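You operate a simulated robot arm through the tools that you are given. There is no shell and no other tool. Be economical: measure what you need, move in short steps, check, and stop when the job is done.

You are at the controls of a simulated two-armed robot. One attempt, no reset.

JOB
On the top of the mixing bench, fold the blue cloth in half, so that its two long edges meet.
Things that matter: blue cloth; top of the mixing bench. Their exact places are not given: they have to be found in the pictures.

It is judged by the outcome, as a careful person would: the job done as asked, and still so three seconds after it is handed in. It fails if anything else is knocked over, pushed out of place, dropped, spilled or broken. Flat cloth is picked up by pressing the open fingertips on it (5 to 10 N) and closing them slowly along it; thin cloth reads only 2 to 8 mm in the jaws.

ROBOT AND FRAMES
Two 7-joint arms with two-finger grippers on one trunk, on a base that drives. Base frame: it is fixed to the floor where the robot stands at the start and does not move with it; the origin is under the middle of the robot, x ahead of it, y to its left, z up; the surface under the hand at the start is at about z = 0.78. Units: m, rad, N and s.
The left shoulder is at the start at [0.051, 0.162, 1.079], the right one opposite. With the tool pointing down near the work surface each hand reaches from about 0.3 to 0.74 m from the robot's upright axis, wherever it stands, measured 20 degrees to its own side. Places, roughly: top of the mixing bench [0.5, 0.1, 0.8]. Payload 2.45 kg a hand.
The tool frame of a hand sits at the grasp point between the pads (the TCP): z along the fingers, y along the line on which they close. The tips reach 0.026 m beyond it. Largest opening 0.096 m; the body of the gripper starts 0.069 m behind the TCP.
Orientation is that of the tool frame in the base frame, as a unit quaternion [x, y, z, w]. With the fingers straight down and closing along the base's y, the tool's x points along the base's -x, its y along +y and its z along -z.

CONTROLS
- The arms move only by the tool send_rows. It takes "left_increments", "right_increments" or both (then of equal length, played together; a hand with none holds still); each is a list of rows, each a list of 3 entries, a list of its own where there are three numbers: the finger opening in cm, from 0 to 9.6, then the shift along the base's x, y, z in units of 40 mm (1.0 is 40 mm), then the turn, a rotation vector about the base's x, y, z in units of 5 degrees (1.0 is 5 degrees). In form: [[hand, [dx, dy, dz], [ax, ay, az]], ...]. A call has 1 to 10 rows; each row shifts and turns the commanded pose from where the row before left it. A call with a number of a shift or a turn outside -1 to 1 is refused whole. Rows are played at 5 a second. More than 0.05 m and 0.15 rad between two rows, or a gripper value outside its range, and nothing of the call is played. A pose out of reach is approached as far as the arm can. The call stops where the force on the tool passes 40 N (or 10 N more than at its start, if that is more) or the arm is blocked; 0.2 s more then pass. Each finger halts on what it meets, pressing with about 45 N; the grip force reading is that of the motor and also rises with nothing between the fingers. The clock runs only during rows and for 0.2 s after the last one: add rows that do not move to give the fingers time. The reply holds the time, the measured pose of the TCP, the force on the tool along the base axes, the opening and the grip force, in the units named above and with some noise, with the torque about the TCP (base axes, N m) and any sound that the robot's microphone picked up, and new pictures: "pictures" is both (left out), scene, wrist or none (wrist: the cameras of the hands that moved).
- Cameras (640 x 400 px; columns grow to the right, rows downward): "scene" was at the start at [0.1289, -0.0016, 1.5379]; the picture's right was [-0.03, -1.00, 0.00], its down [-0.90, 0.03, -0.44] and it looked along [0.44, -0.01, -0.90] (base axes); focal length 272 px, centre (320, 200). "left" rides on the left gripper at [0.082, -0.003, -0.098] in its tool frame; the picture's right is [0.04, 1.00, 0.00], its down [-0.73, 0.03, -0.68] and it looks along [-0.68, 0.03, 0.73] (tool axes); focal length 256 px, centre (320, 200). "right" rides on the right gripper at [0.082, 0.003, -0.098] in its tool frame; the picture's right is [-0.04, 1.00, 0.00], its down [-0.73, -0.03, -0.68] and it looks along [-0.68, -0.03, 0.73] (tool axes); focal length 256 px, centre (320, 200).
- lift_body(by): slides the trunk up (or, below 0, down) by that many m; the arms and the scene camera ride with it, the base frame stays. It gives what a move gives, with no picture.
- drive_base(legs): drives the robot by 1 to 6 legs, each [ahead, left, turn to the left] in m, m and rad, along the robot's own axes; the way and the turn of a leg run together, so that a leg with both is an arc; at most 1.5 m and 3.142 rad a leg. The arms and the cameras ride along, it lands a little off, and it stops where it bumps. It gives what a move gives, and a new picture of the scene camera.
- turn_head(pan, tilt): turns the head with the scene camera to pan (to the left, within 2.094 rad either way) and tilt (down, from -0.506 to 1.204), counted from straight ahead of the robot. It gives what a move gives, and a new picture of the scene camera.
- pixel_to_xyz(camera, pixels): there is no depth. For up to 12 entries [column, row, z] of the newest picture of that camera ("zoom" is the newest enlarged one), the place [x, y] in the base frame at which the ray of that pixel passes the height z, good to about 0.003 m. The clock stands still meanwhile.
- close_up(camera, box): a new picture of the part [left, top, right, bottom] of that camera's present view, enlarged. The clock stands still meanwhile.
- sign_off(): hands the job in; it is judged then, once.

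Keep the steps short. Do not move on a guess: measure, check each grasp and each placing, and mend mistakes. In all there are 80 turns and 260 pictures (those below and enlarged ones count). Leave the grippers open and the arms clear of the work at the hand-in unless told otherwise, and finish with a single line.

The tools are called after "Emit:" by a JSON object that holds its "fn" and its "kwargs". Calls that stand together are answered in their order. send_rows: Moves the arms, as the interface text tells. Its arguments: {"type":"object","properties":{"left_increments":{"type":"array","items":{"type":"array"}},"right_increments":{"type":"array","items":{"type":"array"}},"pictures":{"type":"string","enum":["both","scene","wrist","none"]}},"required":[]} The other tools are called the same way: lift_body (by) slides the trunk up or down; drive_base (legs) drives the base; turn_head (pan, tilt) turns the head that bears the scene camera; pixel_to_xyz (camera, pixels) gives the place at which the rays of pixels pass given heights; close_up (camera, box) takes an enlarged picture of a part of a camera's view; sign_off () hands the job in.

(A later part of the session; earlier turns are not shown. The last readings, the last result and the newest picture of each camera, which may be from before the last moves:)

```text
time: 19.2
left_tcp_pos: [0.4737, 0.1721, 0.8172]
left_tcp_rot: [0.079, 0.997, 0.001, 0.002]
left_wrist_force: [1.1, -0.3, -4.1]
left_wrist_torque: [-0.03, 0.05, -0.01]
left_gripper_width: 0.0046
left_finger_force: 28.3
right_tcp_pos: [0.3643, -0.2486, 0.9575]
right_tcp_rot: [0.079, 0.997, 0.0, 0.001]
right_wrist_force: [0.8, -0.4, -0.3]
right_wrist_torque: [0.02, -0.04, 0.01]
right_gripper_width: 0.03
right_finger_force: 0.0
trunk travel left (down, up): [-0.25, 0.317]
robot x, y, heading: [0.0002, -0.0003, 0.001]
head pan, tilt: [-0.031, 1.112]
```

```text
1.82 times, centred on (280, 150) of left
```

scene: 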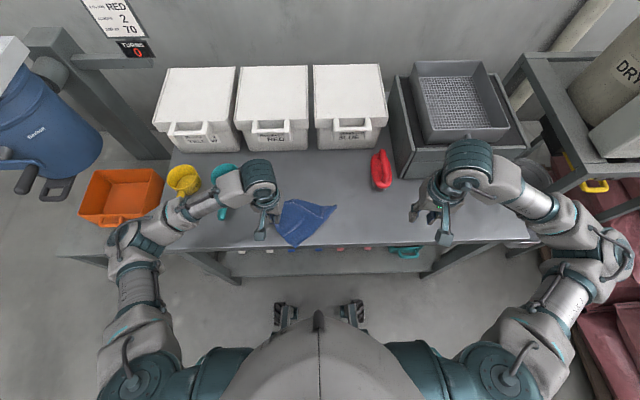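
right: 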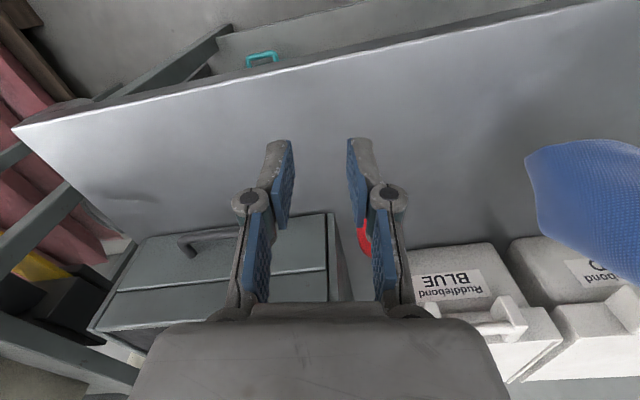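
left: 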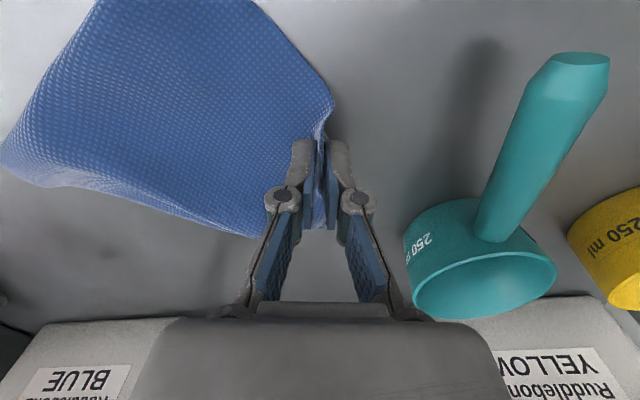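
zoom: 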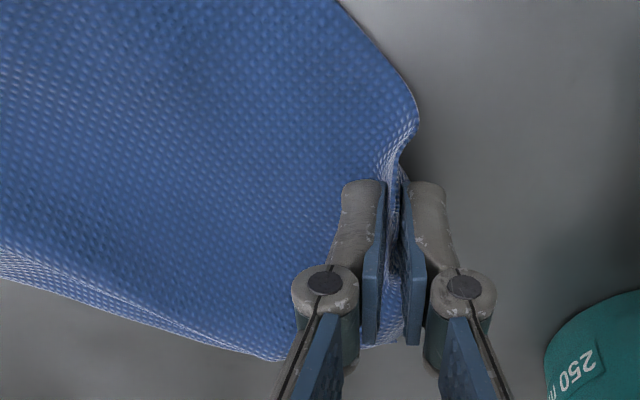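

The cloth is nearly open, with a bunch at the left hand. I'll release the left hand gently, lift it clear, and look at the cloth without anything in the way.

Emit:
{"fn": "send_rows", "kwargs": {"left_increments": [[0, [0, 0, -0.1], [0, 0, 0]], [0.8, [0, 0, 0], [0, 0, 0]], [1.6, [0, 0, 0], [0, 0, 0]], [1.6, [0, 0, 0.2], [0, 0, 0]], [1.6, [0, 0, 0.7], [0, 0, 0]], [1.6, [-0.3, 0, 0.9], [0, 0, 0]], [1.6, [-0.6, 0.3, 0.7], [0, 0, 0]], [1.6, [-0.6, 0.6, 0.3], [0, 0, 0]], [1.6, [-0.5, 0.8, 0], [0, 0, 0]]], "pictures": "scene"}}

Emit:
{"fn": "close_up", "kwargs": {"camera": "scene", "box": [200, 150, 360, 250]}}

```text
time: 21.2
left_tcp_pos: [0.3918, 0.2448, 0.9234]
left_tcp_rot: [0.079, 0.997, -0.001, 0.002]
left_wrist_force: [0.1, 0.4, 0.2]
left_wrist_torque: [-0.02, -0.06, 0.01]
left_gripper_width: 0.0162
left_finger_force: 0.2
right_tcp_pos: [0.3645, -0.2464, 0.9585]
right_tcp_rot: [0.078, 0.997, -0.002, 0.001]
right_wrist_force: [0.0, 0.3, 0.5]
right_wrist_torque: [0.01, -0.02, 0.0]
right_gripper_width: 0.0301
right_finger_force: 0.2
trunk travel left (down, up): [-0.25, 0.317]
robot x, y, heading: [0.0032, 0.0006, -0.0]
head pan, tilt: [-0.031, 1.112]
```

scene: 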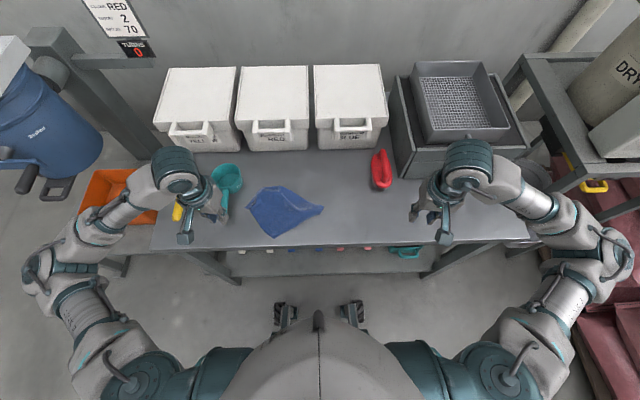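

```text
4.00 times, centred on (280, 200) of scene
```

zoom: 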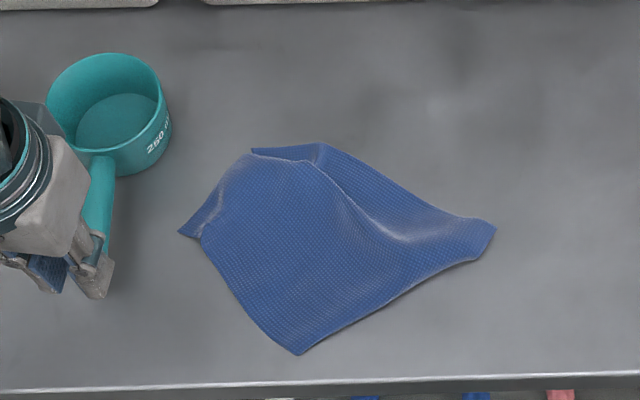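

I can see the cloth now in the zoom. NL tip is at (180,233), NR at (298,355), FR at (495,225) and FL at (252,150). I'll measure them and plan to pull the corners out.

Emit:
{"fn": "pixel_to_xyz", "kwargs": {"camera": "zoom", "pixels": [[180, 233, 0.78], [298, 355, 0.78], [495, 225, 0.78], [470, 260, 0.78], [252, 150, 0.785], [325, 144, 0.785], [200, 240, 0.78], [405, 240, 0.79], [170, 110, 0.8], [108, 160, 0.8]]}}

Emit:
{"fn": "close_up", "kwargs": {"camera": "scene", "box": [240, 180, 330, 240]}}

```text
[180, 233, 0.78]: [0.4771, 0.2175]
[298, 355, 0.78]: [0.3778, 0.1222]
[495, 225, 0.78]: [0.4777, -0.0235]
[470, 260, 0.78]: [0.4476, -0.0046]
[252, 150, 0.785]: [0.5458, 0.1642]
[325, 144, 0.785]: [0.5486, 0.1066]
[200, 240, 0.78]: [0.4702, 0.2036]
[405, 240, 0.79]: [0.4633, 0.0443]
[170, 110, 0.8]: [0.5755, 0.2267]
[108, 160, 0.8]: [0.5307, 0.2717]
```

```text
6.67 times, centred on (285, 210) of scene
```

zoom: 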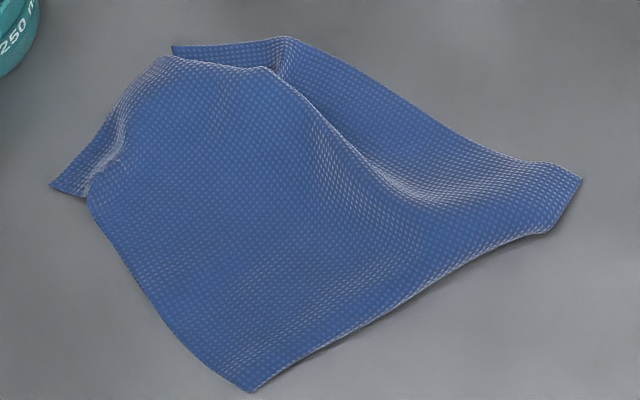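

The near body overlaps the far strip in a pleat. I'll press lightly near NL with the left hand and near FR with the right, then drag them apart diagonally to pull it flat. First, hover over both points.

Emit:
{"fn": "send_rows", "kwargs": {"left_increments": [[1.2, [0, 0, 0], [0, 0, 0]], [1.2, [0, 0, 0], [0, 0, 0]], [1.2, [0.6, -0.4, 0], [0, 0, 0]], [1.2, [0.6, -0.4, 0], [0, 0, 0]], [1.2, [0.55, -0.42, 0], [0, 0, 0]], [1.2, [0, 0, -0.8], [0, 0, 0]], [1.2, [0, 0, -0.8], [0, 0, 0]], [1.2, [0, 0, -0.8], [0, 0, 0]], [1.2, [0, 0, -0.2], [0, 0, 0]]], "right_increments": [[1.2, [0.377, 0.88, 0], [0, 0, 0]], [1.2, [0.377, 0.88, 0], [0, 0, 0]], [1.2, [0.377, 0.88, 0], [0, 0, 0]], [1.2, [0.377, 0.88, -0.2], [0, 0, 0]], [1.2, [0.377, 0.88, -0.2], [0, 0, 0]], [1.2, [0.377, 0.88, -0.4], [0, 0, 0]], [1.2, [0.377, 0.88, -0.4], [0, 0, 0]], [1.2, [0, 0, -1], [0, 0, 0]], [1.2, [0, 0, -1], [0, 0, 0]]], "pictures": "both"}}

```text
time: 23.2
left_tcp_pos: [0.4641, 0.192, 0.8211]
left_tcp_rot: [0.078, 0.997, 0.0, 0.001]
left_wrist_force: [-0.2, 0.4, 0.6]
left_wrist_torque: [0.02, 0.04, 0.03]
left_gripper_width: 0.012
left_finger_force: 0.1
right_tcp_pos: [0.4727, -0.0024, 0.8298]
right_tcp_rot: [0.079, 0.997, 0.0, 0.001]
right_wrist_force: [0.6, -0.1, 0.0]
right_wrist_torque: [0.01, 0.06, 0.0]
right_gripper_width: 0.012
right_finger_force: 0.0
trunk travel left (down, up): [-0.25, 0.317]
robot x, y, heading: [0.0015, 0.002, 0.003]
head pan, tilt: [-0.031, 1.112]
```

scene: 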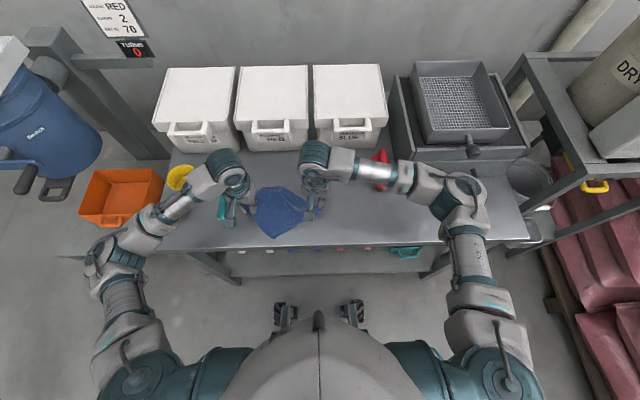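
right: 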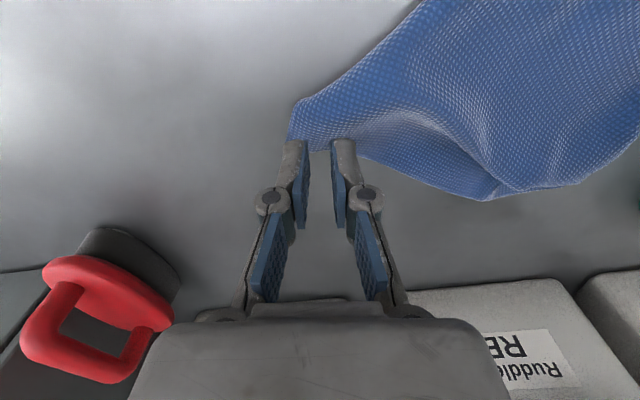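
left: 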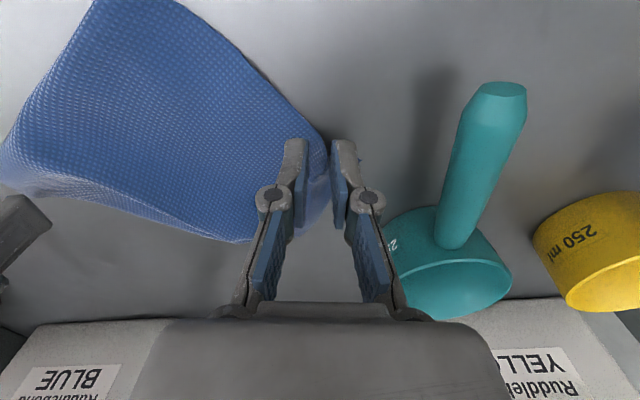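

The right tips are slightly past the far edge, so I'll shift them 8 mm nearer and 6 mm inward. Then both hands go down to light contact.

Emit:
{"fn": "send_rows", "kwargs": {"left_increments": [[1.2, [0, 0, 0], [0, 0, 0]], [1.2, [0, 0, -0.2], [0, 0, 0]], [1.2, [0, 0, -0.1], [0, 0, 0]], [1.2, [0, 0, -0.06], [0, 0, 0]]], "right_increments": [[1.2, [-0.2, 0.15, 0], [0, 0, 0]], [1.2, [0, 0, -0.3], [0, 0, 0]], [1.2, [0, 0, -0.2], [0, 0, 0]], [1.2, [0, 0, -0.09], [0, 0, 0]]], "pictures": "none"}}

```text
time: 24.2
left_tcp_pos: [0.4621, 0.1927, 0.8082]
left_tcp_rot: [0.078, 0.997, 0.0, 0.003]
left_wrist_force: [1.2, 0.9, 4.7]
left_wrist_torque: [-0.03, 0.02, 0.0]
left_gripper_width: 0.0115
left_finger_force: 0.1
right_tcp_pos: [0.463, 0.0054, 0.8089]
right_tcp_rot: [0.079, 0.997, 0.0, 0.002]
right_wrist_force: [-0.4, 0.1, 3.1]
right_wrist_torque: [-0.02, -0.03, -0.03]
right_gripper_width: 0.0119
right_finger_force: 0.2
trunk travel left (down, up): [-0.25, 0.317]
robot x, y, heading: [0.0022, 0.0003, 0.0]
head pan, tilt: [-0.031, 1.112]
```

Contact is light at 5 N and 3 N. I'll press about 1 mm more and drag apart: left toward the robot, right away and to the right.

Emit:
{"fn": "send_rows", "kwargs": {"left_increments": [[1.2, [0, 0, -0.02], [0, 0, 0]], [1.2, [-0.25, 0.03, 0], [0, 0, 0]], [1.2, [-0.25, 0.03, 0], [0, 0, 0]], [1.2, [-0.25, 0.03, 0], [0, 0, 0]], [1.2, [-0.25, 0.03, 0], [0, 0, 0]]], "right_increments": [[1.2, [0, 0, -0.03], [0, 0, 0]], [1.2, [0.3, -0.2, 0], [0, 0, 0]], [1.2, [0.3, -0.2, 0], [0, 0, 0]], [1.2, [0.3, -0.2, 0], [0, 0, 0]], [1.2, [0.3, -0.2, 0], [0, 0, 0]]], "pictures": "both"}}

Emit:
{"fn": "close_up", "kwargs": {"camera": "scene", "box": [200, 150, 360, 250]}}

```text
time: 25.4
left_tcp_pos: [0.4203, 0.1991, 0.8065]
left_tcp_rot: [0.078, 0.997, -0.002, 0.002]
left_wrist_force: [1.9, -4.4, 12.7]
left_wrist_torque: [-0.2, -0.06, 0.07]
left_gripper_width: 0.0108
left_finger_force: 0.1
right_tcp_pos: [0.5092, -0.0249, 0.8068]
right_tcp_rot: [0.077, 0.997, 0.001, 0.003]
right_wrist_force: [-4.5, 10.2, 23.0]
right_wrist_torque: [0.42, 0.15, 0.05]
right_gripper_width: 0.0119
right_finger_force: 5.4
trunk travel left (down, up): [-0.25, 0.317]
robot x, y, heading: [0.0035, -0.0011, -0.005]
head pan, tilt: [-0.031, 1.112]
```

scene: 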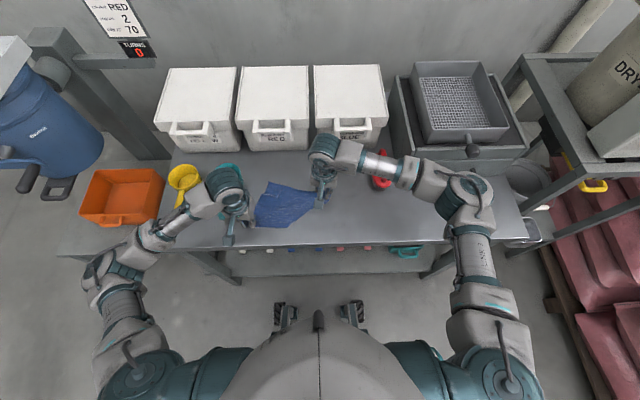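
right: 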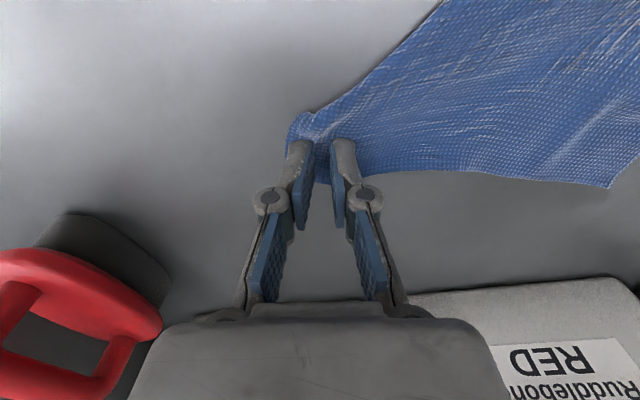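
left: 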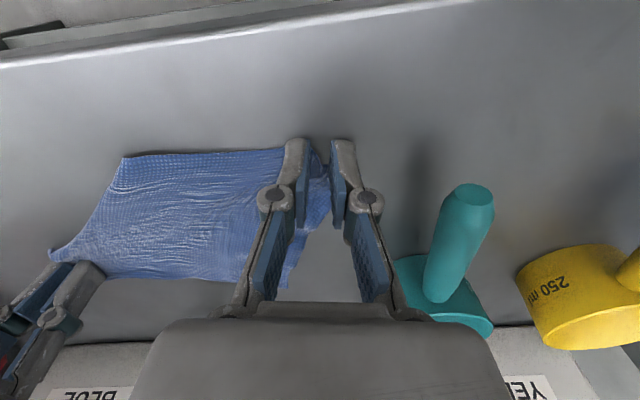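

```text
4.00 times, centred on (280, 200) of scene
```

zoom: 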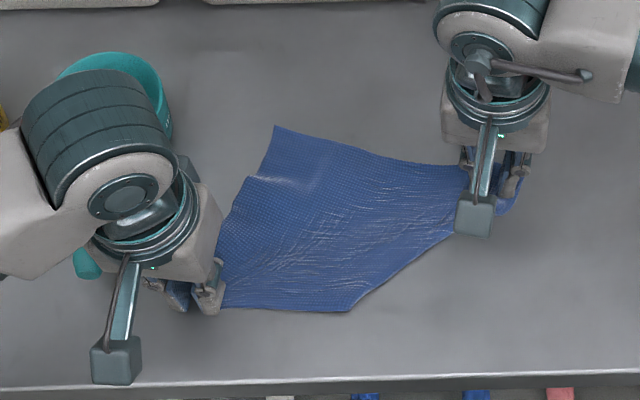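

That worked very well: the pleat is gone and the cloth is flat and taut. I'll lift both hands straight up, clear them and look.

Emit:
{"fn": "send_rows", "kwargs": {"left_increments": [[1.2, [0.08, -0.01, 0], [0, 0, 0]], [1.2, [0, 0, 0.4], [0, 0, 0]], [1.2, [0, 0, 0.9], [0, 0, 0]], [1.2, [-0.1, 0.3, 0.9], [0, 0, 0]], [1.2, [-0.3, 0.6, 0.4], [0, 0, 0]], [1.2, [-0.3, 0.6, 0], [0, 0, 0]]], "right_increments": [[1.2, [-0.08, 0.06, 0], [0, 0, 0]], [1.2, [0, 0, 0.4], [0, 0, 0]], [1.2, [0, 0, 0.9], [0, 0, 0]], [1.2, [-0.5, -0.3, 0.8], [0, 0, 0]], [1.2, [-0.5, -0.7, 0.4], [0, 0, 0]], [1.2, [-0.5, -0.8, 0], [0, 0, 0]]], "pictures": "none"}}

Emit:
{"fn": "close_up", "kwargs": {"camera": "scene", "box": [220, 150, 380, 250]}}

```text
time: 26.8
left_tcp_pos: [0.3978, 0.2581, 0.9098]
left_tcp_rot: [0.078, 0.997, -0.001, 0.002]
left_wrist_force: [0.3, 0.1, -0.1]
left_wrist_torque: [0.0, 0.01, -0.02]
left_gripper_width: 0.0123
left_finger_force: 0.0
right_tcp_pos: [0.4456, -0.0958, 0.9068]
right_tcp_rot: [0.079, 0.997, -0.001, 0.003]
right_wrist_force: [-0.4, 0.1, -0.2]
right_wrist_torque: [-0.01, -0.01, 0.01]
right_gripper_width: 0.0122
right_finger_force: 0.1
trunk travel left (down, up): [-0.25, 0.317]
robot x, y, heading: [-0.0025, -0.0013, 0.002]
head pan, tilt: [-0.031, 1.112]
```

```text
4.00 times, centred on (300, 200) of scene
```

zoom: 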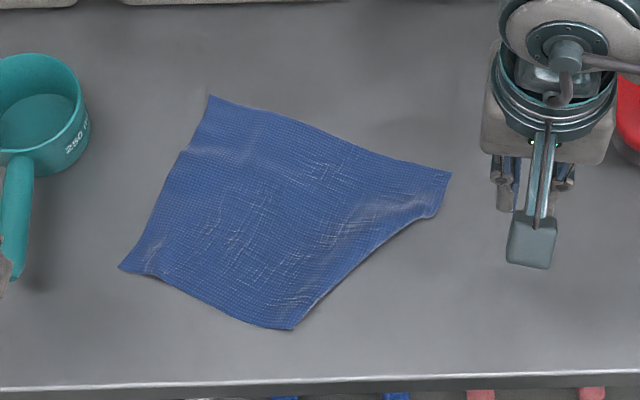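

The cloth is flat except that NR at (290,330) sits too far left. I'll measure, then press-drag NR to the right while the left hand pins near NL.

Emit:
{"fn": "pixel_to_xyz", "kwargs": {"camera": "zoom", "pixels": [[120, 267, 0.78], [290, 330, 0.78], [450, 173, 0.78], [210, 96, 0.78], [185, 150, 0.78], [437, 213, 0.78], [15, 275, 0.79], [88, 120, 0.8]]}}

```text
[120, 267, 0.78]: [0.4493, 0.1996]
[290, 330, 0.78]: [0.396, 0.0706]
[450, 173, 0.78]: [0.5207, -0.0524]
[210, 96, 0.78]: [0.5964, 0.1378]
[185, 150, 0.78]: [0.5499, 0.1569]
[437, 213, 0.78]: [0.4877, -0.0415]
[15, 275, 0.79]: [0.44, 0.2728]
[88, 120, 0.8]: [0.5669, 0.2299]
```

The NR target is about (0.374,0.010). I'll set the left hand over (0.458,0.179) as a pin and the right over (0.416,0.075), and go down to near contact.

Emit:
{"fn": "send_rows", "kwargs": {"left_increments": [[1.2, [0.5, -0.66, 0], [0, 0, 0]], [1.2, [0.5, -0.66, 0], [0, 0, 0]], [1.2, [0.5, -0.66, 0], [0, 0, 0]], [1.2, [0, 0, -0.4], [0, 0, 0]], [1.2, [0, 0, -0.5], [0, 0, 0]], [1.2, [0, 0, -0.6], [0, 0, 0]], [1.2, [0, 0, -0.6], [0, 0, 0]], [1.2, [0, 0, -0.4], [0, 0, 0]]], "right_increments": [[1.2, [-0.15, 0.855, 0], [0, 0, 0]], [1.2, [-0.15, 0.855, 0], [0, 0, 0]], [1.2, [-0.15, 0.855, 0], [0, 0, 0]], [1.2, [-0.15, 0.855, 0], [0, 0, 0]], [1.2, [-0.15, 0.855, -0.4], [0, 0, 0]], [1.2, [0, 0, -0.8], [0, 0, 0]], [1.2, [0, 0, -0.8], [0, 0, 0]], [1.2, [0, 0, -0.4], [0, 0, 0]]], "pictures": "wrist"}}

```text
time: 28.6
left_tcp_pos: [0.4592, 0.1789, 0.8089]
left_tcp_rot: [0.079, 0.997, 0.0, 0.0]
left_wrist_force: [0.0, 0.1, -0.2]
left_wrist_torque: [0.0, -0.05, -0.04]
left_gripper_width: 0.0117
left_finger_force: 0.0
right_tcp_pos: [0.4179, 0.0768, 0.8094]
right_tcp_rot: [0.079, 0.997, -0.001, 0.002]
right_wrist_force: [-0.7, -0.4, -0.7]
right_wrist_torque: [-0.02, 0.0, -0.01]
right_gripper_width: 0.012
right_finger_force: 0.1
trunk travel left (down, up): [-0.25, 0.317]
robot x, y, heading: [0.0036, -0.0022, -0.003]
head pan, tilt: [-0.031, 1.112]
```

right: 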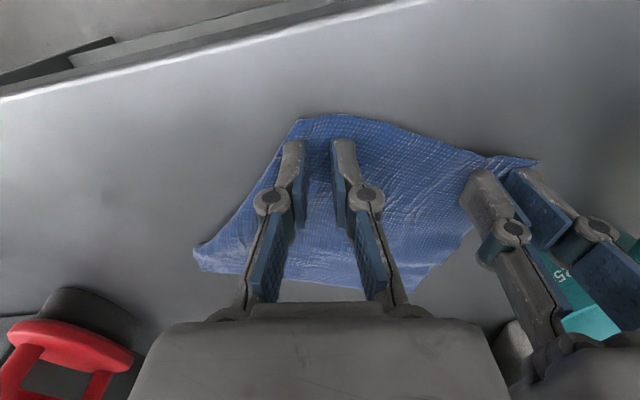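
left: 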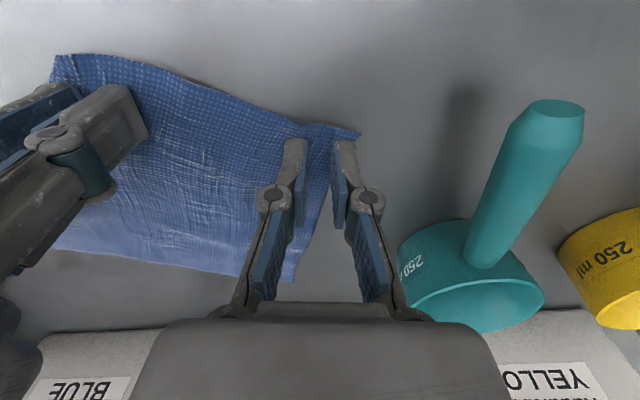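

Both hands are in place. I'll press about 2.5 mm and drag the right hand toward (-x,-y) while the left pins.

Emit:
{"fn": "send_rows", "kwargs": {"left_increments": [[1.2, [0, 0, -0.06], [0, 0, 0]], [1.2, [0, 0, 0], [0, 0, 0]], [1.2, [0, 0, 0], [0, 0, 0]], [1.2, [0, 0, 0], [0, 0, 0]], [1.2, [0, 0, 0], [0, 0, 0]], [1.2, [0, 0, 0], [0, 0, 0]]], "right_increments": [[1.2, [0, 0, -0.07], [0, 0, 0]], [1.2, [-0.12, -0.33, 0], [0, 0, 0]], [1.2, [-0.12, -0.33, 0], [0, 0, 0]], [1.2, [-0.12, -0.33, 0], [0, 0, 0]], [1.2, [-0.12, -0.33, 0], [0, 0, 0]], [1.2, [-0.12, -0.33, 0], [0, 0, 0]]], "pictures": "wrist"}}

Emit:
{"fn": "close_up", "kwargs": {"camera": "scene", "box": [220, 150, 380, 250]}}

```text
time: 30.0
left_tcp_pos: [0.4582, 0.1785, 0.8057]
left_tcp_rot: [0.078, 0.997, -0.001, 0.001]
left_wrist_force: [0.5, 0.6, -0.1]
left_wrist_torque: [0.0, -0.01, -0.02]
left_gripper_width: 0.012
left_finger_force: 0.1
right_tcp_pos: [0.3948, 0.0086, 0.8078]
right_tcp_rot: [0.079, 0.997, 0.0, 0.001]
right_wrist_force: [0.5, 1.6, 9.3]
right_wrist_torque: [0.08, -0.09, -0.01]
right_gripper_width: 0.0121
right_finger_force: 0.0
trunk travel left (down, up): [-0.25, 0.317]
robot x, y, heading: [-0.0005, -0.0008, -0.002]
head pan, tilt: [-0.031, 1.112]
```

right: 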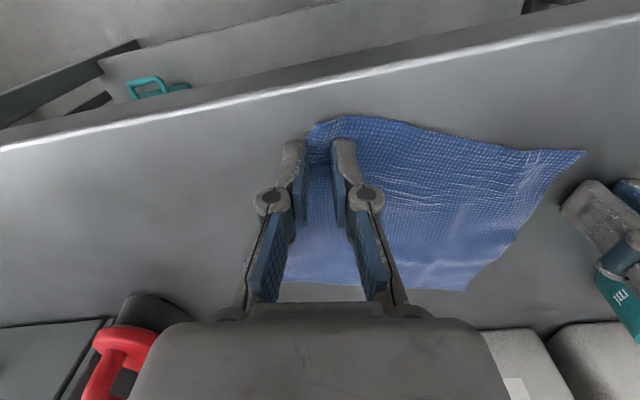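
left: 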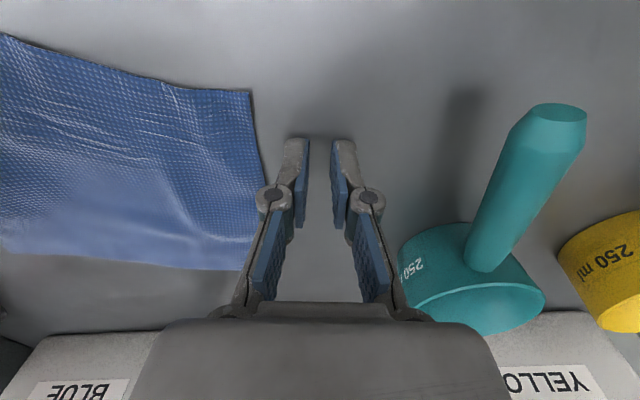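

```text
4.00 times, centred on (300, 200) of scene
```

zoom: 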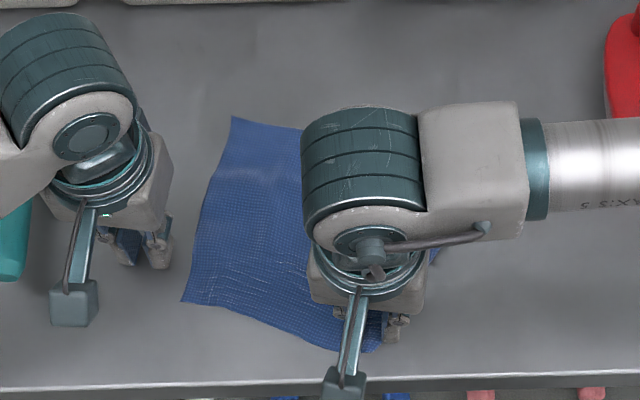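

The left pin slipped and the whole cloth slid right with the right hand, which leaves it better placed. I'll lift both hands clear and look.

Emit:
{"fn": "send_rows", "kwargs": {"left_increments": [[1.2, [0, 0, 0.4], [0, 0, 0]], [1.2, [0, 0, 0.9], [0, 0, 0]], [1.2, [-0.3, 0.2, 0.6], [0, 0, 0]], [1.2, [-0.5, 0.2, 0], [0, 0, 0]]], "right_increments": [[1.2, [0, 0, 0.4], [0, 0, 0]], [1.2, [0, 0, 0.9], [0, 0, 0]], [1.2, [-0.1, -0.7, 0.6], [0, 0, 0]], [1.2, [-0.1, -0.9, 0.2], [0, 0, 0]]], "pictures": "none"}}

Emit:
{"fn": "close_up", "kwargs": {"camera": "scene", "box": [220, 150, 380, 250]}}

```text
time: 31.0
left_tcp_pos: [0.4251, 0.1926, 0.8831]
left_tcp_rot: [0.079, 0.997, 0.0, 0.001]
left_wrist_force: [-1.1, -0.4, -0.3]
left_wrist_torque: [0.02, 0.0, 0.03]
left_gripper_width: 0.0122
left_finger_force: 0.0
right_tcp_pos: [0.3867, -0.0562, 0.8925]
right_tcp_rot: [0.078, 0.997, 0.0, 0.002]
right_wrist_force: [-0.5, -0.6, 0.3]
right_wrist_torque: [0.03, -0.01, 0.02]
right_gripper_width: 0.0117
right_finger_force: 0.1
trunk travel left (down, up): [-0.25, 0.317]
robot x, y, heading: [-0.0012, 0.0008, -0.005]
head pan, tilt: [-0.031, 1.112]
```

```text
4.00 times, centred on (300, 200) of scene
```

zoom: 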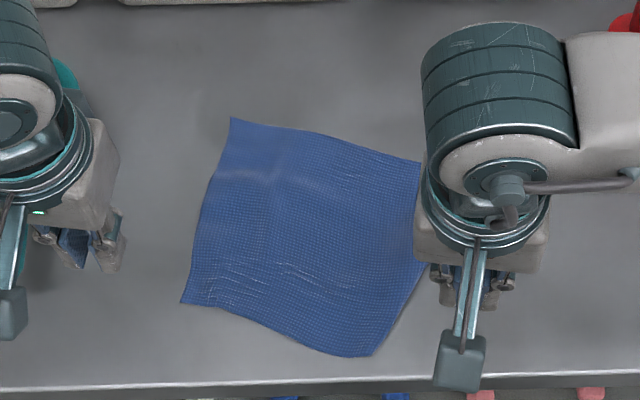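

Nearly a full rectangle again. I'll move the right hand aside a little to see the FR corner, then measure.

Emit:
{"fn": "send_rows", "kwargs": {"right_increments": [[1.2, [0, -0.9, 0], [0, 0, 0]], [1.2, [0, -0.9, 0], [0, 0, 0]]], "pictures": "none"}}

Emit:
{"fn": "close_up", "kwargs": {"camera": "scene", "box": [220, 150, 380, 250]}}

```text
time: 31.6
left_tcp_pos: [0.4256, 0.1926, 0.8828]
left_tcp_rot: [0.079, 0.997, 0.0, 0.002]
left_wrist_force: [-0.4, 0.5, 0.4]
left_wrist_torque: [0.01, -0.03, 0.0]
left_gripper_width: 0.0121
left_finger_force: 0.1
right_tcp_pos: [0.3864, -0.1294, 0.8904]
right_tcp_rot: [0.079, 0.997, 0.001, 0.003]
right_wrist_force: [-0.2, 0.0, 0.0]
right_wrist_torque: [0.03, -0.02, -0.03]
right_gripper_width: 0.0119
right_finger_force: 0.0
trunk travel left (down, up): [-0.25, 0.317]
robot x, y, heading: [-0.0025, 0.0014, -0.003]
head pan, tilt: [-0.031, 1.112]
```

```text
4.00 times, centred on (300, 200) of scene
```

zoom: 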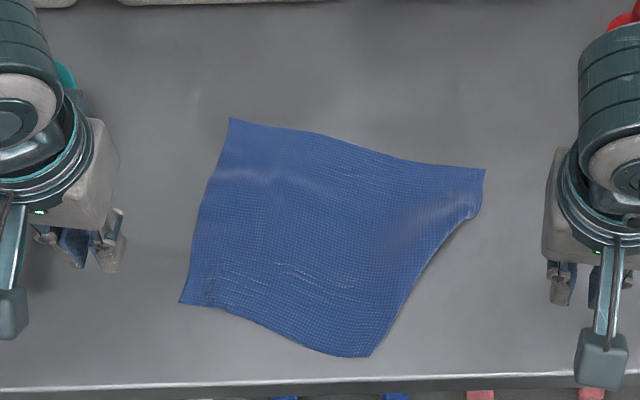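

Emit:
{"fn": "pixel_to_xyz", "kwargs": {"camera": "zoom", "pixels": [[180, 302, 0.78], [370, 356, 0.78], [485, 170, 0.78], [230, 118, 0.78], [475, 216, 0.78], [200, 205, 0.78], [275, 330, 0.78], [370, 150, 0.78], [335, 356, 0.78], [430, 164, 0.78]]}}

```text
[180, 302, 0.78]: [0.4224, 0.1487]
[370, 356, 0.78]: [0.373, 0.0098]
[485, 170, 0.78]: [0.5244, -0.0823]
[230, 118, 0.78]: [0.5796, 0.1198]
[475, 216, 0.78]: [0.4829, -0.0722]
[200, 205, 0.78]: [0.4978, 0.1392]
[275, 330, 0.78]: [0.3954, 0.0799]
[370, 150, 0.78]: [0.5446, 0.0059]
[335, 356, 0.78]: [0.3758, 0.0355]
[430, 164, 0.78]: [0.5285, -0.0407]
```

NR still needs to move about 6 cm to the right, to about (0.37,-0.05). Last time the left hand wasn't pressing (0 N). This time I'll pin properly at (0.495,0.09), guided by force.

Emit:
{"fn": "send_rows", "kwargs": {"left_increments": [[1.2, [0.44, -0.64, 0], [0, 0, 0]], [1.2, [0.44, -0.64, 0], [0, 0, 0]], [1.2, [0.44, -0.64, 0], [0, 0, 0]], [1.2, [0.44, -0.64, -0.3], [0, 0, 0]], [1.2, [0, 0, -0.8], [0, 0, 0]], [1.2, [0, 0, -0.72], [0, 0, 0]], [1.2, [0, 0, -0.08], [0, 0, 0]], [1.2, [0, 0, -0.04], [0, 0, 0]]], "right_increments": [[1.2, [0.04, 0.91, 0], [0, 0, 0]], [1.2, [0.04, 0.91, 0], [0, 0, 0]], [1.2, [0.04, 0.91, 0], [0, 0, 0]], [1.2, [0.04, 0.91, 0], [0, 0, 0]], [1.2, [0, 0, -0.8], [0, 0, 0]], [1.2, [0, 0, -0.8], [0, 0, 0]], [1.2, [0, 0, -0.4], [0, 0, 0]], [1.2, [0, 0, -0.05], [0, 0, 0]]], "pictures": "none"}}

```text
time: 33.4
left_tcp_pos: [0.4974, 0.0919, 0.8069]
left_tcp_rot: [0.079, 0.997, -0.001, 0.003]
left_wrist_force: [1.1, 1.0, 9.3]
left_wrist_torque: [0.05, 0.01, -0.02]
left_gripper_width: 0.012
left_finger_force: 0.0
right_tcp_pos: [0.3919, 0.0185, 0.8091]
right_tcp_rot: [0.078, 0.997, 0.0, 0.002]
right_wrist_force: [-0.6, -0.7, 0.4]
right_wrist_torque: [0.03, 0.02, 0.01]
right_gripper_width: 0.0118
right_finger_force: 0.2
trunk travel left (down, up): [-0.25, 0.317]
robot x, y, heading: [-0.0025, 0.0011, 0.003]
head pan, tilt: [-0.031, 1.112]
```

The left is at 9 N and the right hovers just above. I'll press the left harder as a pin, the right lightly, and drag right.

Emit:
{"fn": "send_rows", "kwargs": {"left_increments": [[1.2, [0, 0, -0.04], [0, 0, 0]], [1.2, [0, 0, 0], [0, 0, 0]], [1.2, [0, 0, 0], [0, 0, 0]], [1.2, [0, 0, 0], [0, 0, 0]], [1.2, [0, 0, 0], [0, 0, 0]], [1.2, [0, 0, 0], [0, 0, 0]]], "right_increments": [[1.2, [0, 0, -0.06], [0, 0, 0]], [1.2, [0.01, -0.33, 0], [0, 0, 0]], [1.2, [0.01, -0.33, 0], [0, 0, 0]], [1.2, [0.01, -0.33, 0], [0, 0, 0]], [1.2, [0.01, -0.33, 0], [0, 0, 0]], [1.2, [0.01, -0.33, 0], [0, 0, 0]]], "pictures": "wrist"}}

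```text
time: 34.8
left_tcp_pos: [0.4959, 0.0908, 0.8071]
left_tcp_rot: [0.078, 0.997, -0.001, 0.003]
left_wrist_force: [2.1, 1.8, 38.5]
left_wrist_torque: [0.14, 0.01, 0.01]
left_gripper_width: 0.0123
left_finger_force: 0.1
right_tcp_pos: [0.3927, -0.0486, 0.8067]
right_tcp_rot: [0.078, 0.997, -0.001, 0.002]
right_wrist_force: [1.5, 2.5, 4.6]
right_wrist_torque: [0.16, -0.03, 0.0]
right_gripper_width: 0.014
right_finger_force: 1.6
trunk travel left (down, up): [-0.25, 0.317]
robot x, y, heading: [0.0025, -0.0014, -0.004]
head pan, tilt: [-0.031, 1.112]
```

right: 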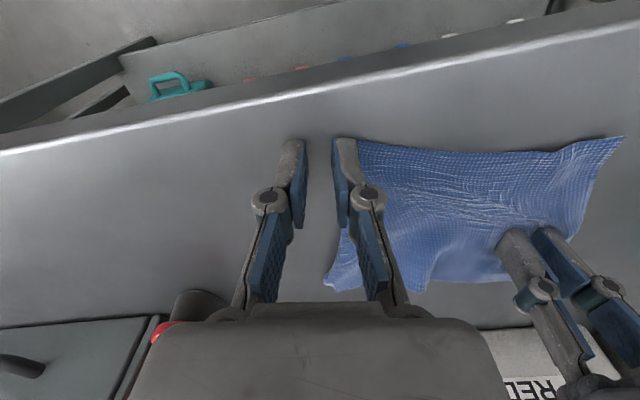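
left: 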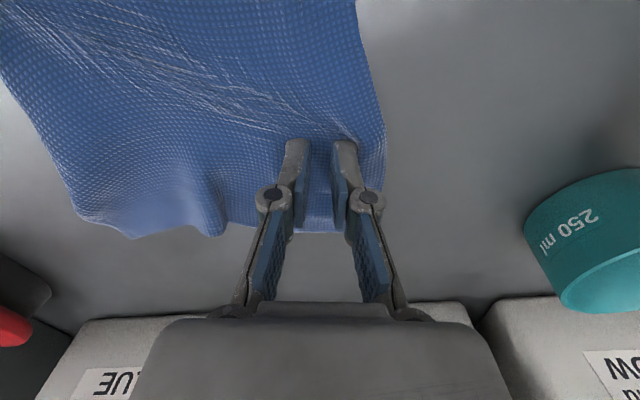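

NR followed. The left force is high at 38 N, so I'll release both and look.

Emit:
{"fn": "send_rows", "kwargs": {"left_increments": [[1.2, [0, 0, 0.2], [0, 0, 0]], [1.2, [0, 0, 0.6], [0, 0, 0]], [1.2, [-0.3, 0.6, 0.6], [0, 0, 0]], [1.2, [-0.4, 0.8, 0.4], [0, 0, 0]], [1.2, [-0.4, 0.8, 0], [0, 0, 0]]], "right_increments": [[1.2, [0, 0, 0.2], [0, 0, 0]], [1.2, [0, 0, 0.9], [0, 0, 0]], [1.2, [0, -0.7, 0.6], [0, 0, 0]], [1.2, [0, -0.9, 0.3], [0, 0, 0]], [1.2, [0, -0.9, 0], [0, 0, 0]]], "pictures": "none"}}

Emit:
{"fn": "close_up", "kwargs": {"camera": "scene", "box": [220, 150, 380, 250]}}

```text
time: 36.0
left_tcp_pos: [0.4529, 0.181, 0.8775]
left_tcp_rot: [0.079, 0.997, -0.001, 0.002]
left_wrist_force: [-0.9, 0.6, -0.4]
left_wrist_torque: [-0.01, -0.02, -0.02]
left_gripper_width: 0.0122
left_finger_force: 0.1
right_tcp_pos: [0.396, -0.148, 0.888]
right_tcp_rot: [0.078, 0.997, -0.001, 0.002]
right_wrist_force: [0.1, -0.5, -0.1]
right_wrist_torque: [-0.01, 0.0, 0.0]
right_gripper_width: 0.0119
right_finger_force: 0.1
trunk travel left (down, up): [-0.25, 0.317]
robot x, y, heading: [0.0005, 0.0015, 0.001]
head pan, tilt: [-0.031, 1.112]
```

```text
4.00 times, centred on (300, 200) of scene
```

zoom: 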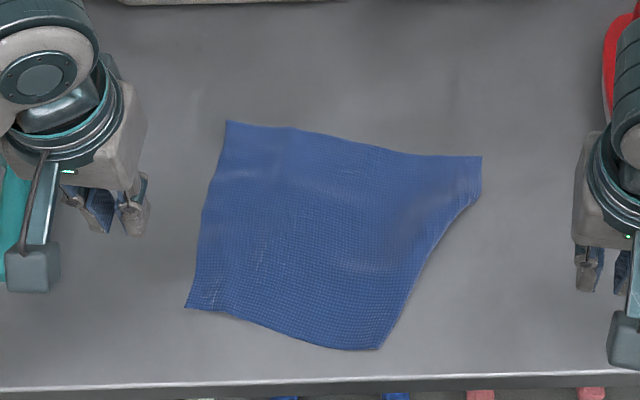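

It's better, but NR sprang partly back. I'll measure and do one more drag with some overshoot.

Emit:
{"fn": "pixel_to_xyz", "kwargs": {"camera": "zoom", "pixels": [[185, 307, 0.78], [378, 349, 0.78], [480, 156, 0.78], [226, 121, 0.78], [482, 194, 0.78], [432, 252, 0.78], [300, 340, 0.78], [205, 200, 0.78]]}}

```text
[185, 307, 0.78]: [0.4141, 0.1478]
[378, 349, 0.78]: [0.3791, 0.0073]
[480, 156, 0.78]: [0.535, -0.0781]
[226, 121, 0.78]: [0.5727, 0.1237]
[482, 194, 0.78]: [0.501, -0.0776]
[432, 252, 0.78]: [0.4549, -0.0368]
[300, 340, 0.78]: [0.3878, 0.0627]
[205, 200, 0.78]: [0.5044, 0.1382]
```

Looking closely, the slanted right side is a crease: the NR corner is tucked underneath. FL and FR are true corners and the far edge is full length (0.205 m). So I'll pinch the far edge at both ends and lift, and the tucked corner will drop free. The cloth will then hang ready for a drape fold that finishes with a stroke away from me. I'm going above the far-edge grasp points, opened to 3.6 cm.

Emit:
{"fn": "send_rows", "kwargs": {"left_increments": [[3.6, [0.65, -0.55, 0], [0, 0, 0]], [3.6, [0.65, -0.55, 0], [0, 0, 0]], [3.6, [0.65, -0.55, 0], [0, 0, -0.2]], [3.6, [0.65, -0.55, 0], [0, 0, -0.2]], [3.6, [0, 0, -0.5], [0, 0, 0]], [3.6, [0, 0, -0.6], [0, 0, 0]], [3.6, [0, 0, -0.4], [0, 0, 0]]], "right_increments": [[3.6, [0.6, 0.75, 0], [0, 0, 0]], [3.6, [0.9, 0.75, 0], [0, 0, 0]], [3.6, [0.95, 0.6, 0], [0, 0, -0.2]], [3.6, [0.93, 0.5, 0], [0, 0, -0.2]], [3.6, [0, 0, -0.7], [0, 0, 0]], [3.6, [0, 0, -0.7], [0, 0, 0]], [3.6, [0, 0, -0.35], [0, 0, 0]]], "pictures": "both"}}

```text
time: 37.6
left_tcp_pos: [0.5573, 0.0921, 0.8149]
left_tcp_rot: [0.096, 0.995, -0.001, 0.001]
left_wrist_force: [-0.5, 0.1, -0.2]
left_wrist_torque: [-0.02, -0.04, -0.02]
left_gripper_width: 0.0361
left_finger_force: 0.1
right_tcp_pos: [0.53, -0.0429, 0.8161]
right_tcp_rot: [0.096, 0.995, 0.001, 0.002]
right_wrist_force: [-0.1, 0.4, -0.2]
right_wrist_torque: [-0.02, -0.01, 0.04]
right_gripper_width: 0.0361
right_finger_force: 0.0
trunk travel left (down, up): [-0.25, 0.317]
robot x, y, heading: [-0.0006, -0.0017, -0.001]
head pan, tilt: [-0.031, 1.112]
```

scene: 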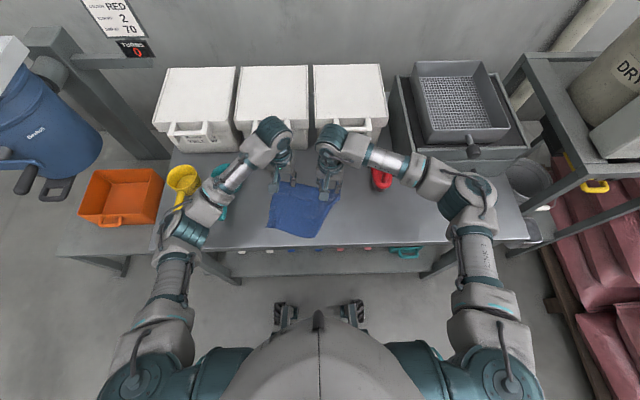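
right: 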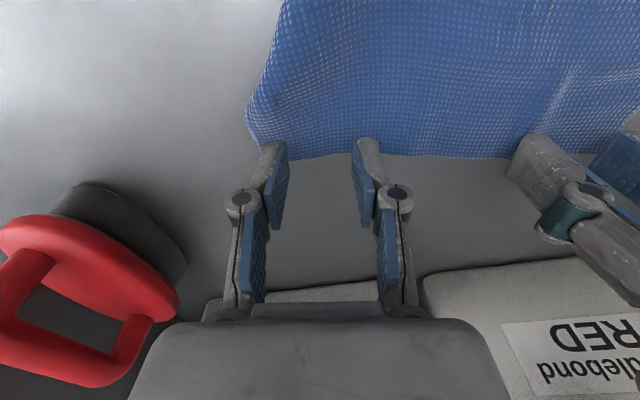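
left: 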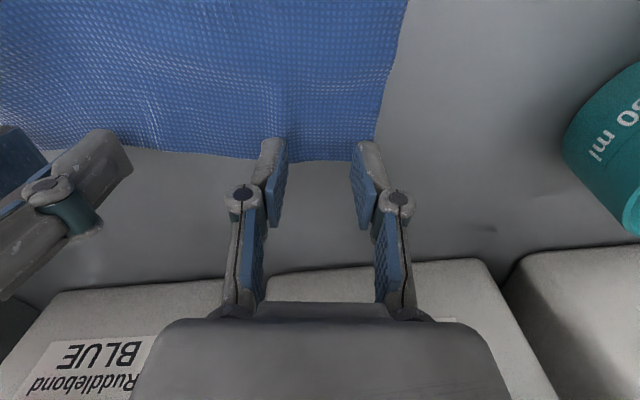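

I'll check where the cloth edge lies relative to the fingertips.

Emit:
{"fn": "pixel_to_xyz", "kwargs": {"camera": "left", "pixels": [[320, 160, 0.78], [372, 138, 0.78], [250, 155, 0.78], [378, 110, 0.78]]}}

Emit:
{"fn": "pixel_to_xyz", "kwargs": {"camera": "right", "pixels": [[320, 155, 0.78], [400, 155, 0.78], [262, 142, 0.78], [247, 110, 0.78]]}}

```text
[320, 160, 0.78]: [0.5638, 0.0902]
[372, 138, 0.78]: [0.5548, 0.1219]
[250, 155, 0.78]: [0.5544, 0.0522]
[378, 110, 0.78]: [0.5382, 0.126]
```

```text
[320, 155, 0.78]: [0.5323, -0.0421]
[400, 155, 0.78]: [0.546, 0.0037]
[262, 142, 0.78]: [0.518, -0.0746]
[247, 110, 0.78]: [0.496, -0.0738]
```

The left tip is 6 mm inside the edge and the right only 2 mm. I'll shift them in (left 4 mm, right 8 mm) and slightly inward along the edge, then lower to contact.

Emit:
{"fn": "send_rows", "kwargs": {"left_increments": [[3.6, [-0.1, -0.1, 0], [0, 0, 0]], [3.6, [0, 0, -0.12], [0, 0, 0]], [3.6, [0, 0, -0.07], [0, 0, 0]], [3.6, [0, 0, 0], [0, 0, 0]]], "right_increments": [[3.6, [-0.2, 0.1, 0], [0, 0, 0]], [3.6, [0, 0, -0.15], [0, 0, 0]], [3.6, [0, 0, -0.07], [0, 0, 0]], [3.6, [0, 0, 0], [0, 0, 0]]], "pictures": "wrist"}}

```text
time: 38.6
left_tcp_pos: [0.5548, 0.0882, 0.8074]
left_tcp_rot: [0.096, 0.995, 0.0, 0.001]
left_wrist_force: [0.2, 0.1, 1.0]
left_wrist_torque: [0.05, 0.0, 0.0]
left_gripper_width: 0.0363
left_finger_force: 0.1
right_tcp_pos: [0.5218, -0.0391, 0.8079]
right_tcp_rot: [0.095, 0.995, -0.001, 0.002]
right_wrist_force: [0.0, 0.3, 1.7]
right_wrist_torque: [0.0, 0.01, 0.02]
right_gripper_width: 0.0362
right_finger_force: 0.2
trunk travel left (down, up): [-0.25, 0.317]
robot x, y, heading: [0.0008, -0.0028, 0.001]
head pan, tilt: [-0.031, 1.112]
```

right: 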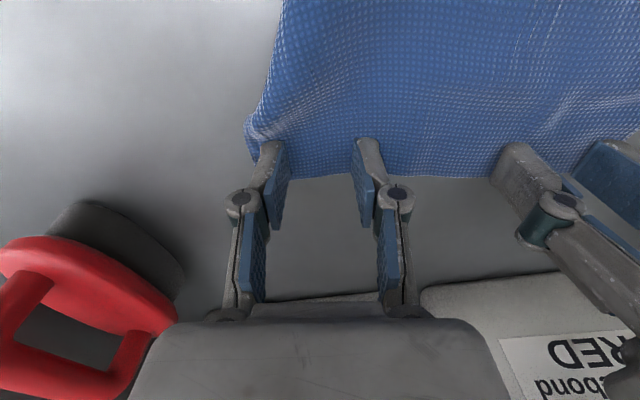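
left: 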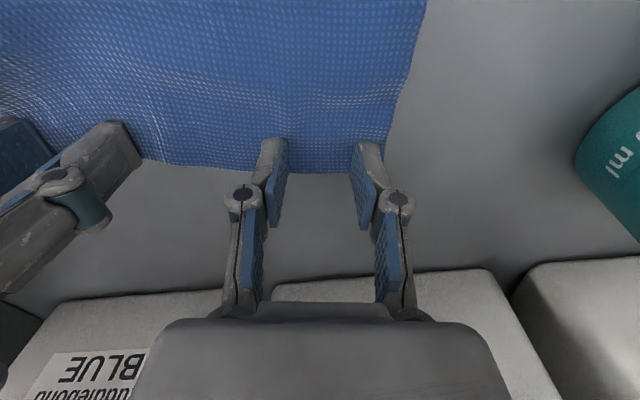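

Both are well placed and just touching. I'll press 1.4 mm and close slowly to 1.5 cm.

Emit:
{"fn": "send_rows", "kwargs": {"left_increments": [[3.6, [0, 0, -0.035], [0, 0, 0]], [3.3, [0, 0, 0], [0, 0, 0]], [3.0, [0, 0, 0], [0, 0, 0]], [2.7, [0, 0, 0], [0, 0, 0]], [2.4, [0, 0, 0.01], [0, 0, 0]], [2.1, [0, 0, 0], [0, 0, 0]], [1.8, [0, 0, 0.01], [0, 0, 0]], [1.5, [0, 0, 0], [0, 0, 0]]], "right_increments": [[3.6, [0, 0, -0.035], [0, 0, 0]], [3.3, [0, 0, 0], [0, 0, 0]], [3.0, [0, 0, 0], [0, 0, 0]], [2.7, [0, 0, 0], [0, 0, 0]], [2.4, [0, 0, 0.01], [0, 0, 0]], [2.1, [0, 0, 0], [0, 0, 0]], [1.8, [0, 0, 0.01], [0, 0, 0]], [1.5, [0, 0, 0], [0, 0, 0]]], "pictures": "wrist"}}

```text
time: 40.4
left_tcp_pos: [0.551, 0.0881, 0.8084]
left_tcp_rot: [0.096, 0.995, 0.0, 0.002]
left_wrist_force: [0.4, -0.6, 3.4]
left_wrist_torque: [0.02, -0.01, 0.01]
left_gripper_width: 0.0145
left_finger_force: 0.1
right_tcp_pos: [0.522, -0.0382, 0.8076]
right_tcp_rot: [0.095, 0.995, 0.001, 0.002]
right_wrist_force: [0.0, 1.2, 10.3]
right_wrist_torque: [0.03, -0.02, -0.03]
right_gripper_width: 0.0137
right_finger_force: 0.1
trunk travel left (down, up): [-0.25, 0.317]
robot x, y, heading: [0.0001, 0.0034, 0.0]
head pan, tilt: [-0.031, 1.112]
```

right: 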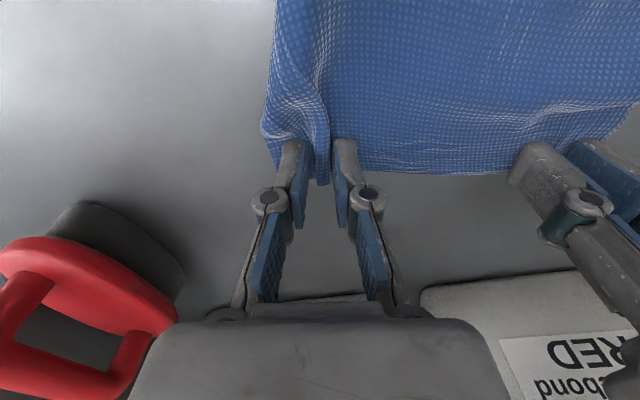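
left: 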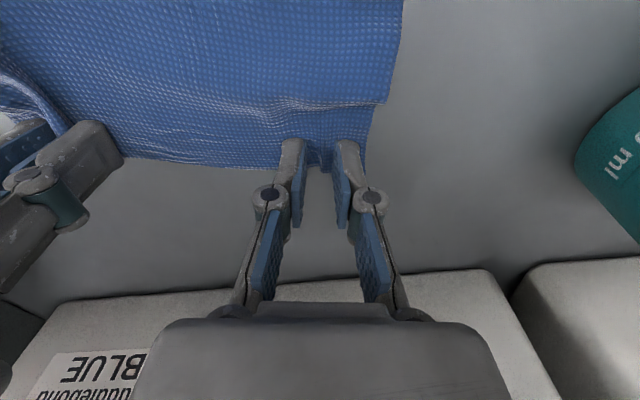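

Both are gathering a ridge. I'll press the left a bit more, then close fully and hold.

Emit:
{"fn": "send_rows", "kwargs": {"left_increments": [[1.5, [0, 0, -0.02], [0, 0, 0]], [1.2, [0, 0, 0], [0, 0, 0]], [0.9, [0, 0, 0], [0, 0, 0]], [0.6, [0, 0, 0], [0, 0, 0]], [0.3, [0, 0, 0], [0, 0, 0]], [0, [0, 0, 0], [0, 0, 0]], [0, [0, 0, 0], [0, 0, 0]]], "right_increments": [[1.5, [0, 0, 0], [0, 0, 0]], [1.2, [0, 0, 0], [0, 0, 0]], [0.9, [0, 0, 0], [0, 0, 0]], [0.6, [0, 0, 0], [0, 0, 0]], [0.3, [0, 0, 0], [0, 0, 0]], [0, [0, 0, 0], [0, 0, 0]], [0, [0, 0, 0], [0, 0, 0]]], "pictures": "wrist"}}

```text
time: 42.0
left_tcp_pos: [0.5516, 0.0884, 0.807]
left_tcp_rot: [0.096, 0.995, 0.0, 0.002]
left_wrist_force: [0.1, -0.6, 6.6]
left_wrist_torque: [-0.01, -0.04, 0.01]
left_gripper_width: 0.0001
left_finger_force: 28.5
right_tcp_pos: [0.5224, -0.0399, 0.8066]
right_tcp_rot: [0.096, 0.995, 0.0, 0.002]
right_wrist_force: [-0.4, 1.4, 2.7]
right_wrist_torque: [0.04, -0.01, 0.01]
right_gripper_width: 0.0055
right_finger_force: 34.4
trunk travel left (down, up): [-0.25, 0.317]
robot x, y, heading: [0.0013, -0.0031, -0.002]
head pan, tilt: [-0.031, 1.112]
```

right: 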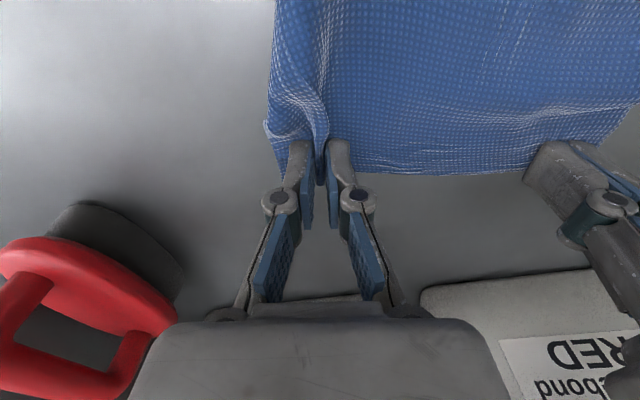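
left: 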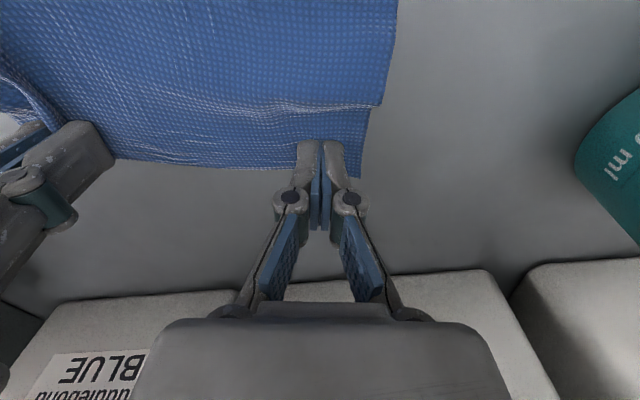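

The right hand holds (5.5 mm), but the left closed on nothing. I'll lift the left slightly, reopen, move 5 mm further onto the cloth, and press more firmly.

Emit:
{"fn": "send_rows", "kwargs": {"left_increments": [[0, [0, 0, 0.2], [0, 0, 0]], [3.6, [-0.13, 0, 0], [0, 0, 0]], [3.6, [0, 0, 0], [0, 0, 0]], [3.6, [0, 0, -0.2], [0, 0, 0]], [3.6, [0, 0, -0.04], [0, 0, 0]]], "pictures": "wrist"}}

```text
time: 43.2
left_tcp_pos: [0.548, 0.0883, 0.8078]
left_tcp_rot: [0.096, 0.995, 0.0, 0.003]
left_wrist_force: [-0.8, 1.0, 10.8]
left_wrist_torque: [0.07, 0.05, 0.01]
left_gripper_width: 0.0371
left_finger_force: 0.3
right_tcp_pos: [0.5218, -0.0399, 0.8066]
right_tcp_rot: [0.096, 0.995, -0.001, 0.002]
right_wrist_force: [-0.3, 0.6, 0.3]
right_wrist_torque: [0.02, 0.02, -0.02]
right_gripper_width: 0.0058
right_finger_force: 34.4
trunk travel left (down, up): [-0.25, 0.317]
robot x, y, heading: [0.0003, 0.0018, -0.003]
head pan, tilt: [-0.031, 1.112]
```

left: 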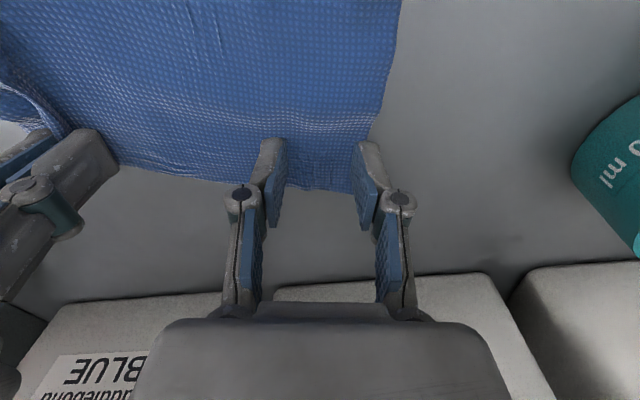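

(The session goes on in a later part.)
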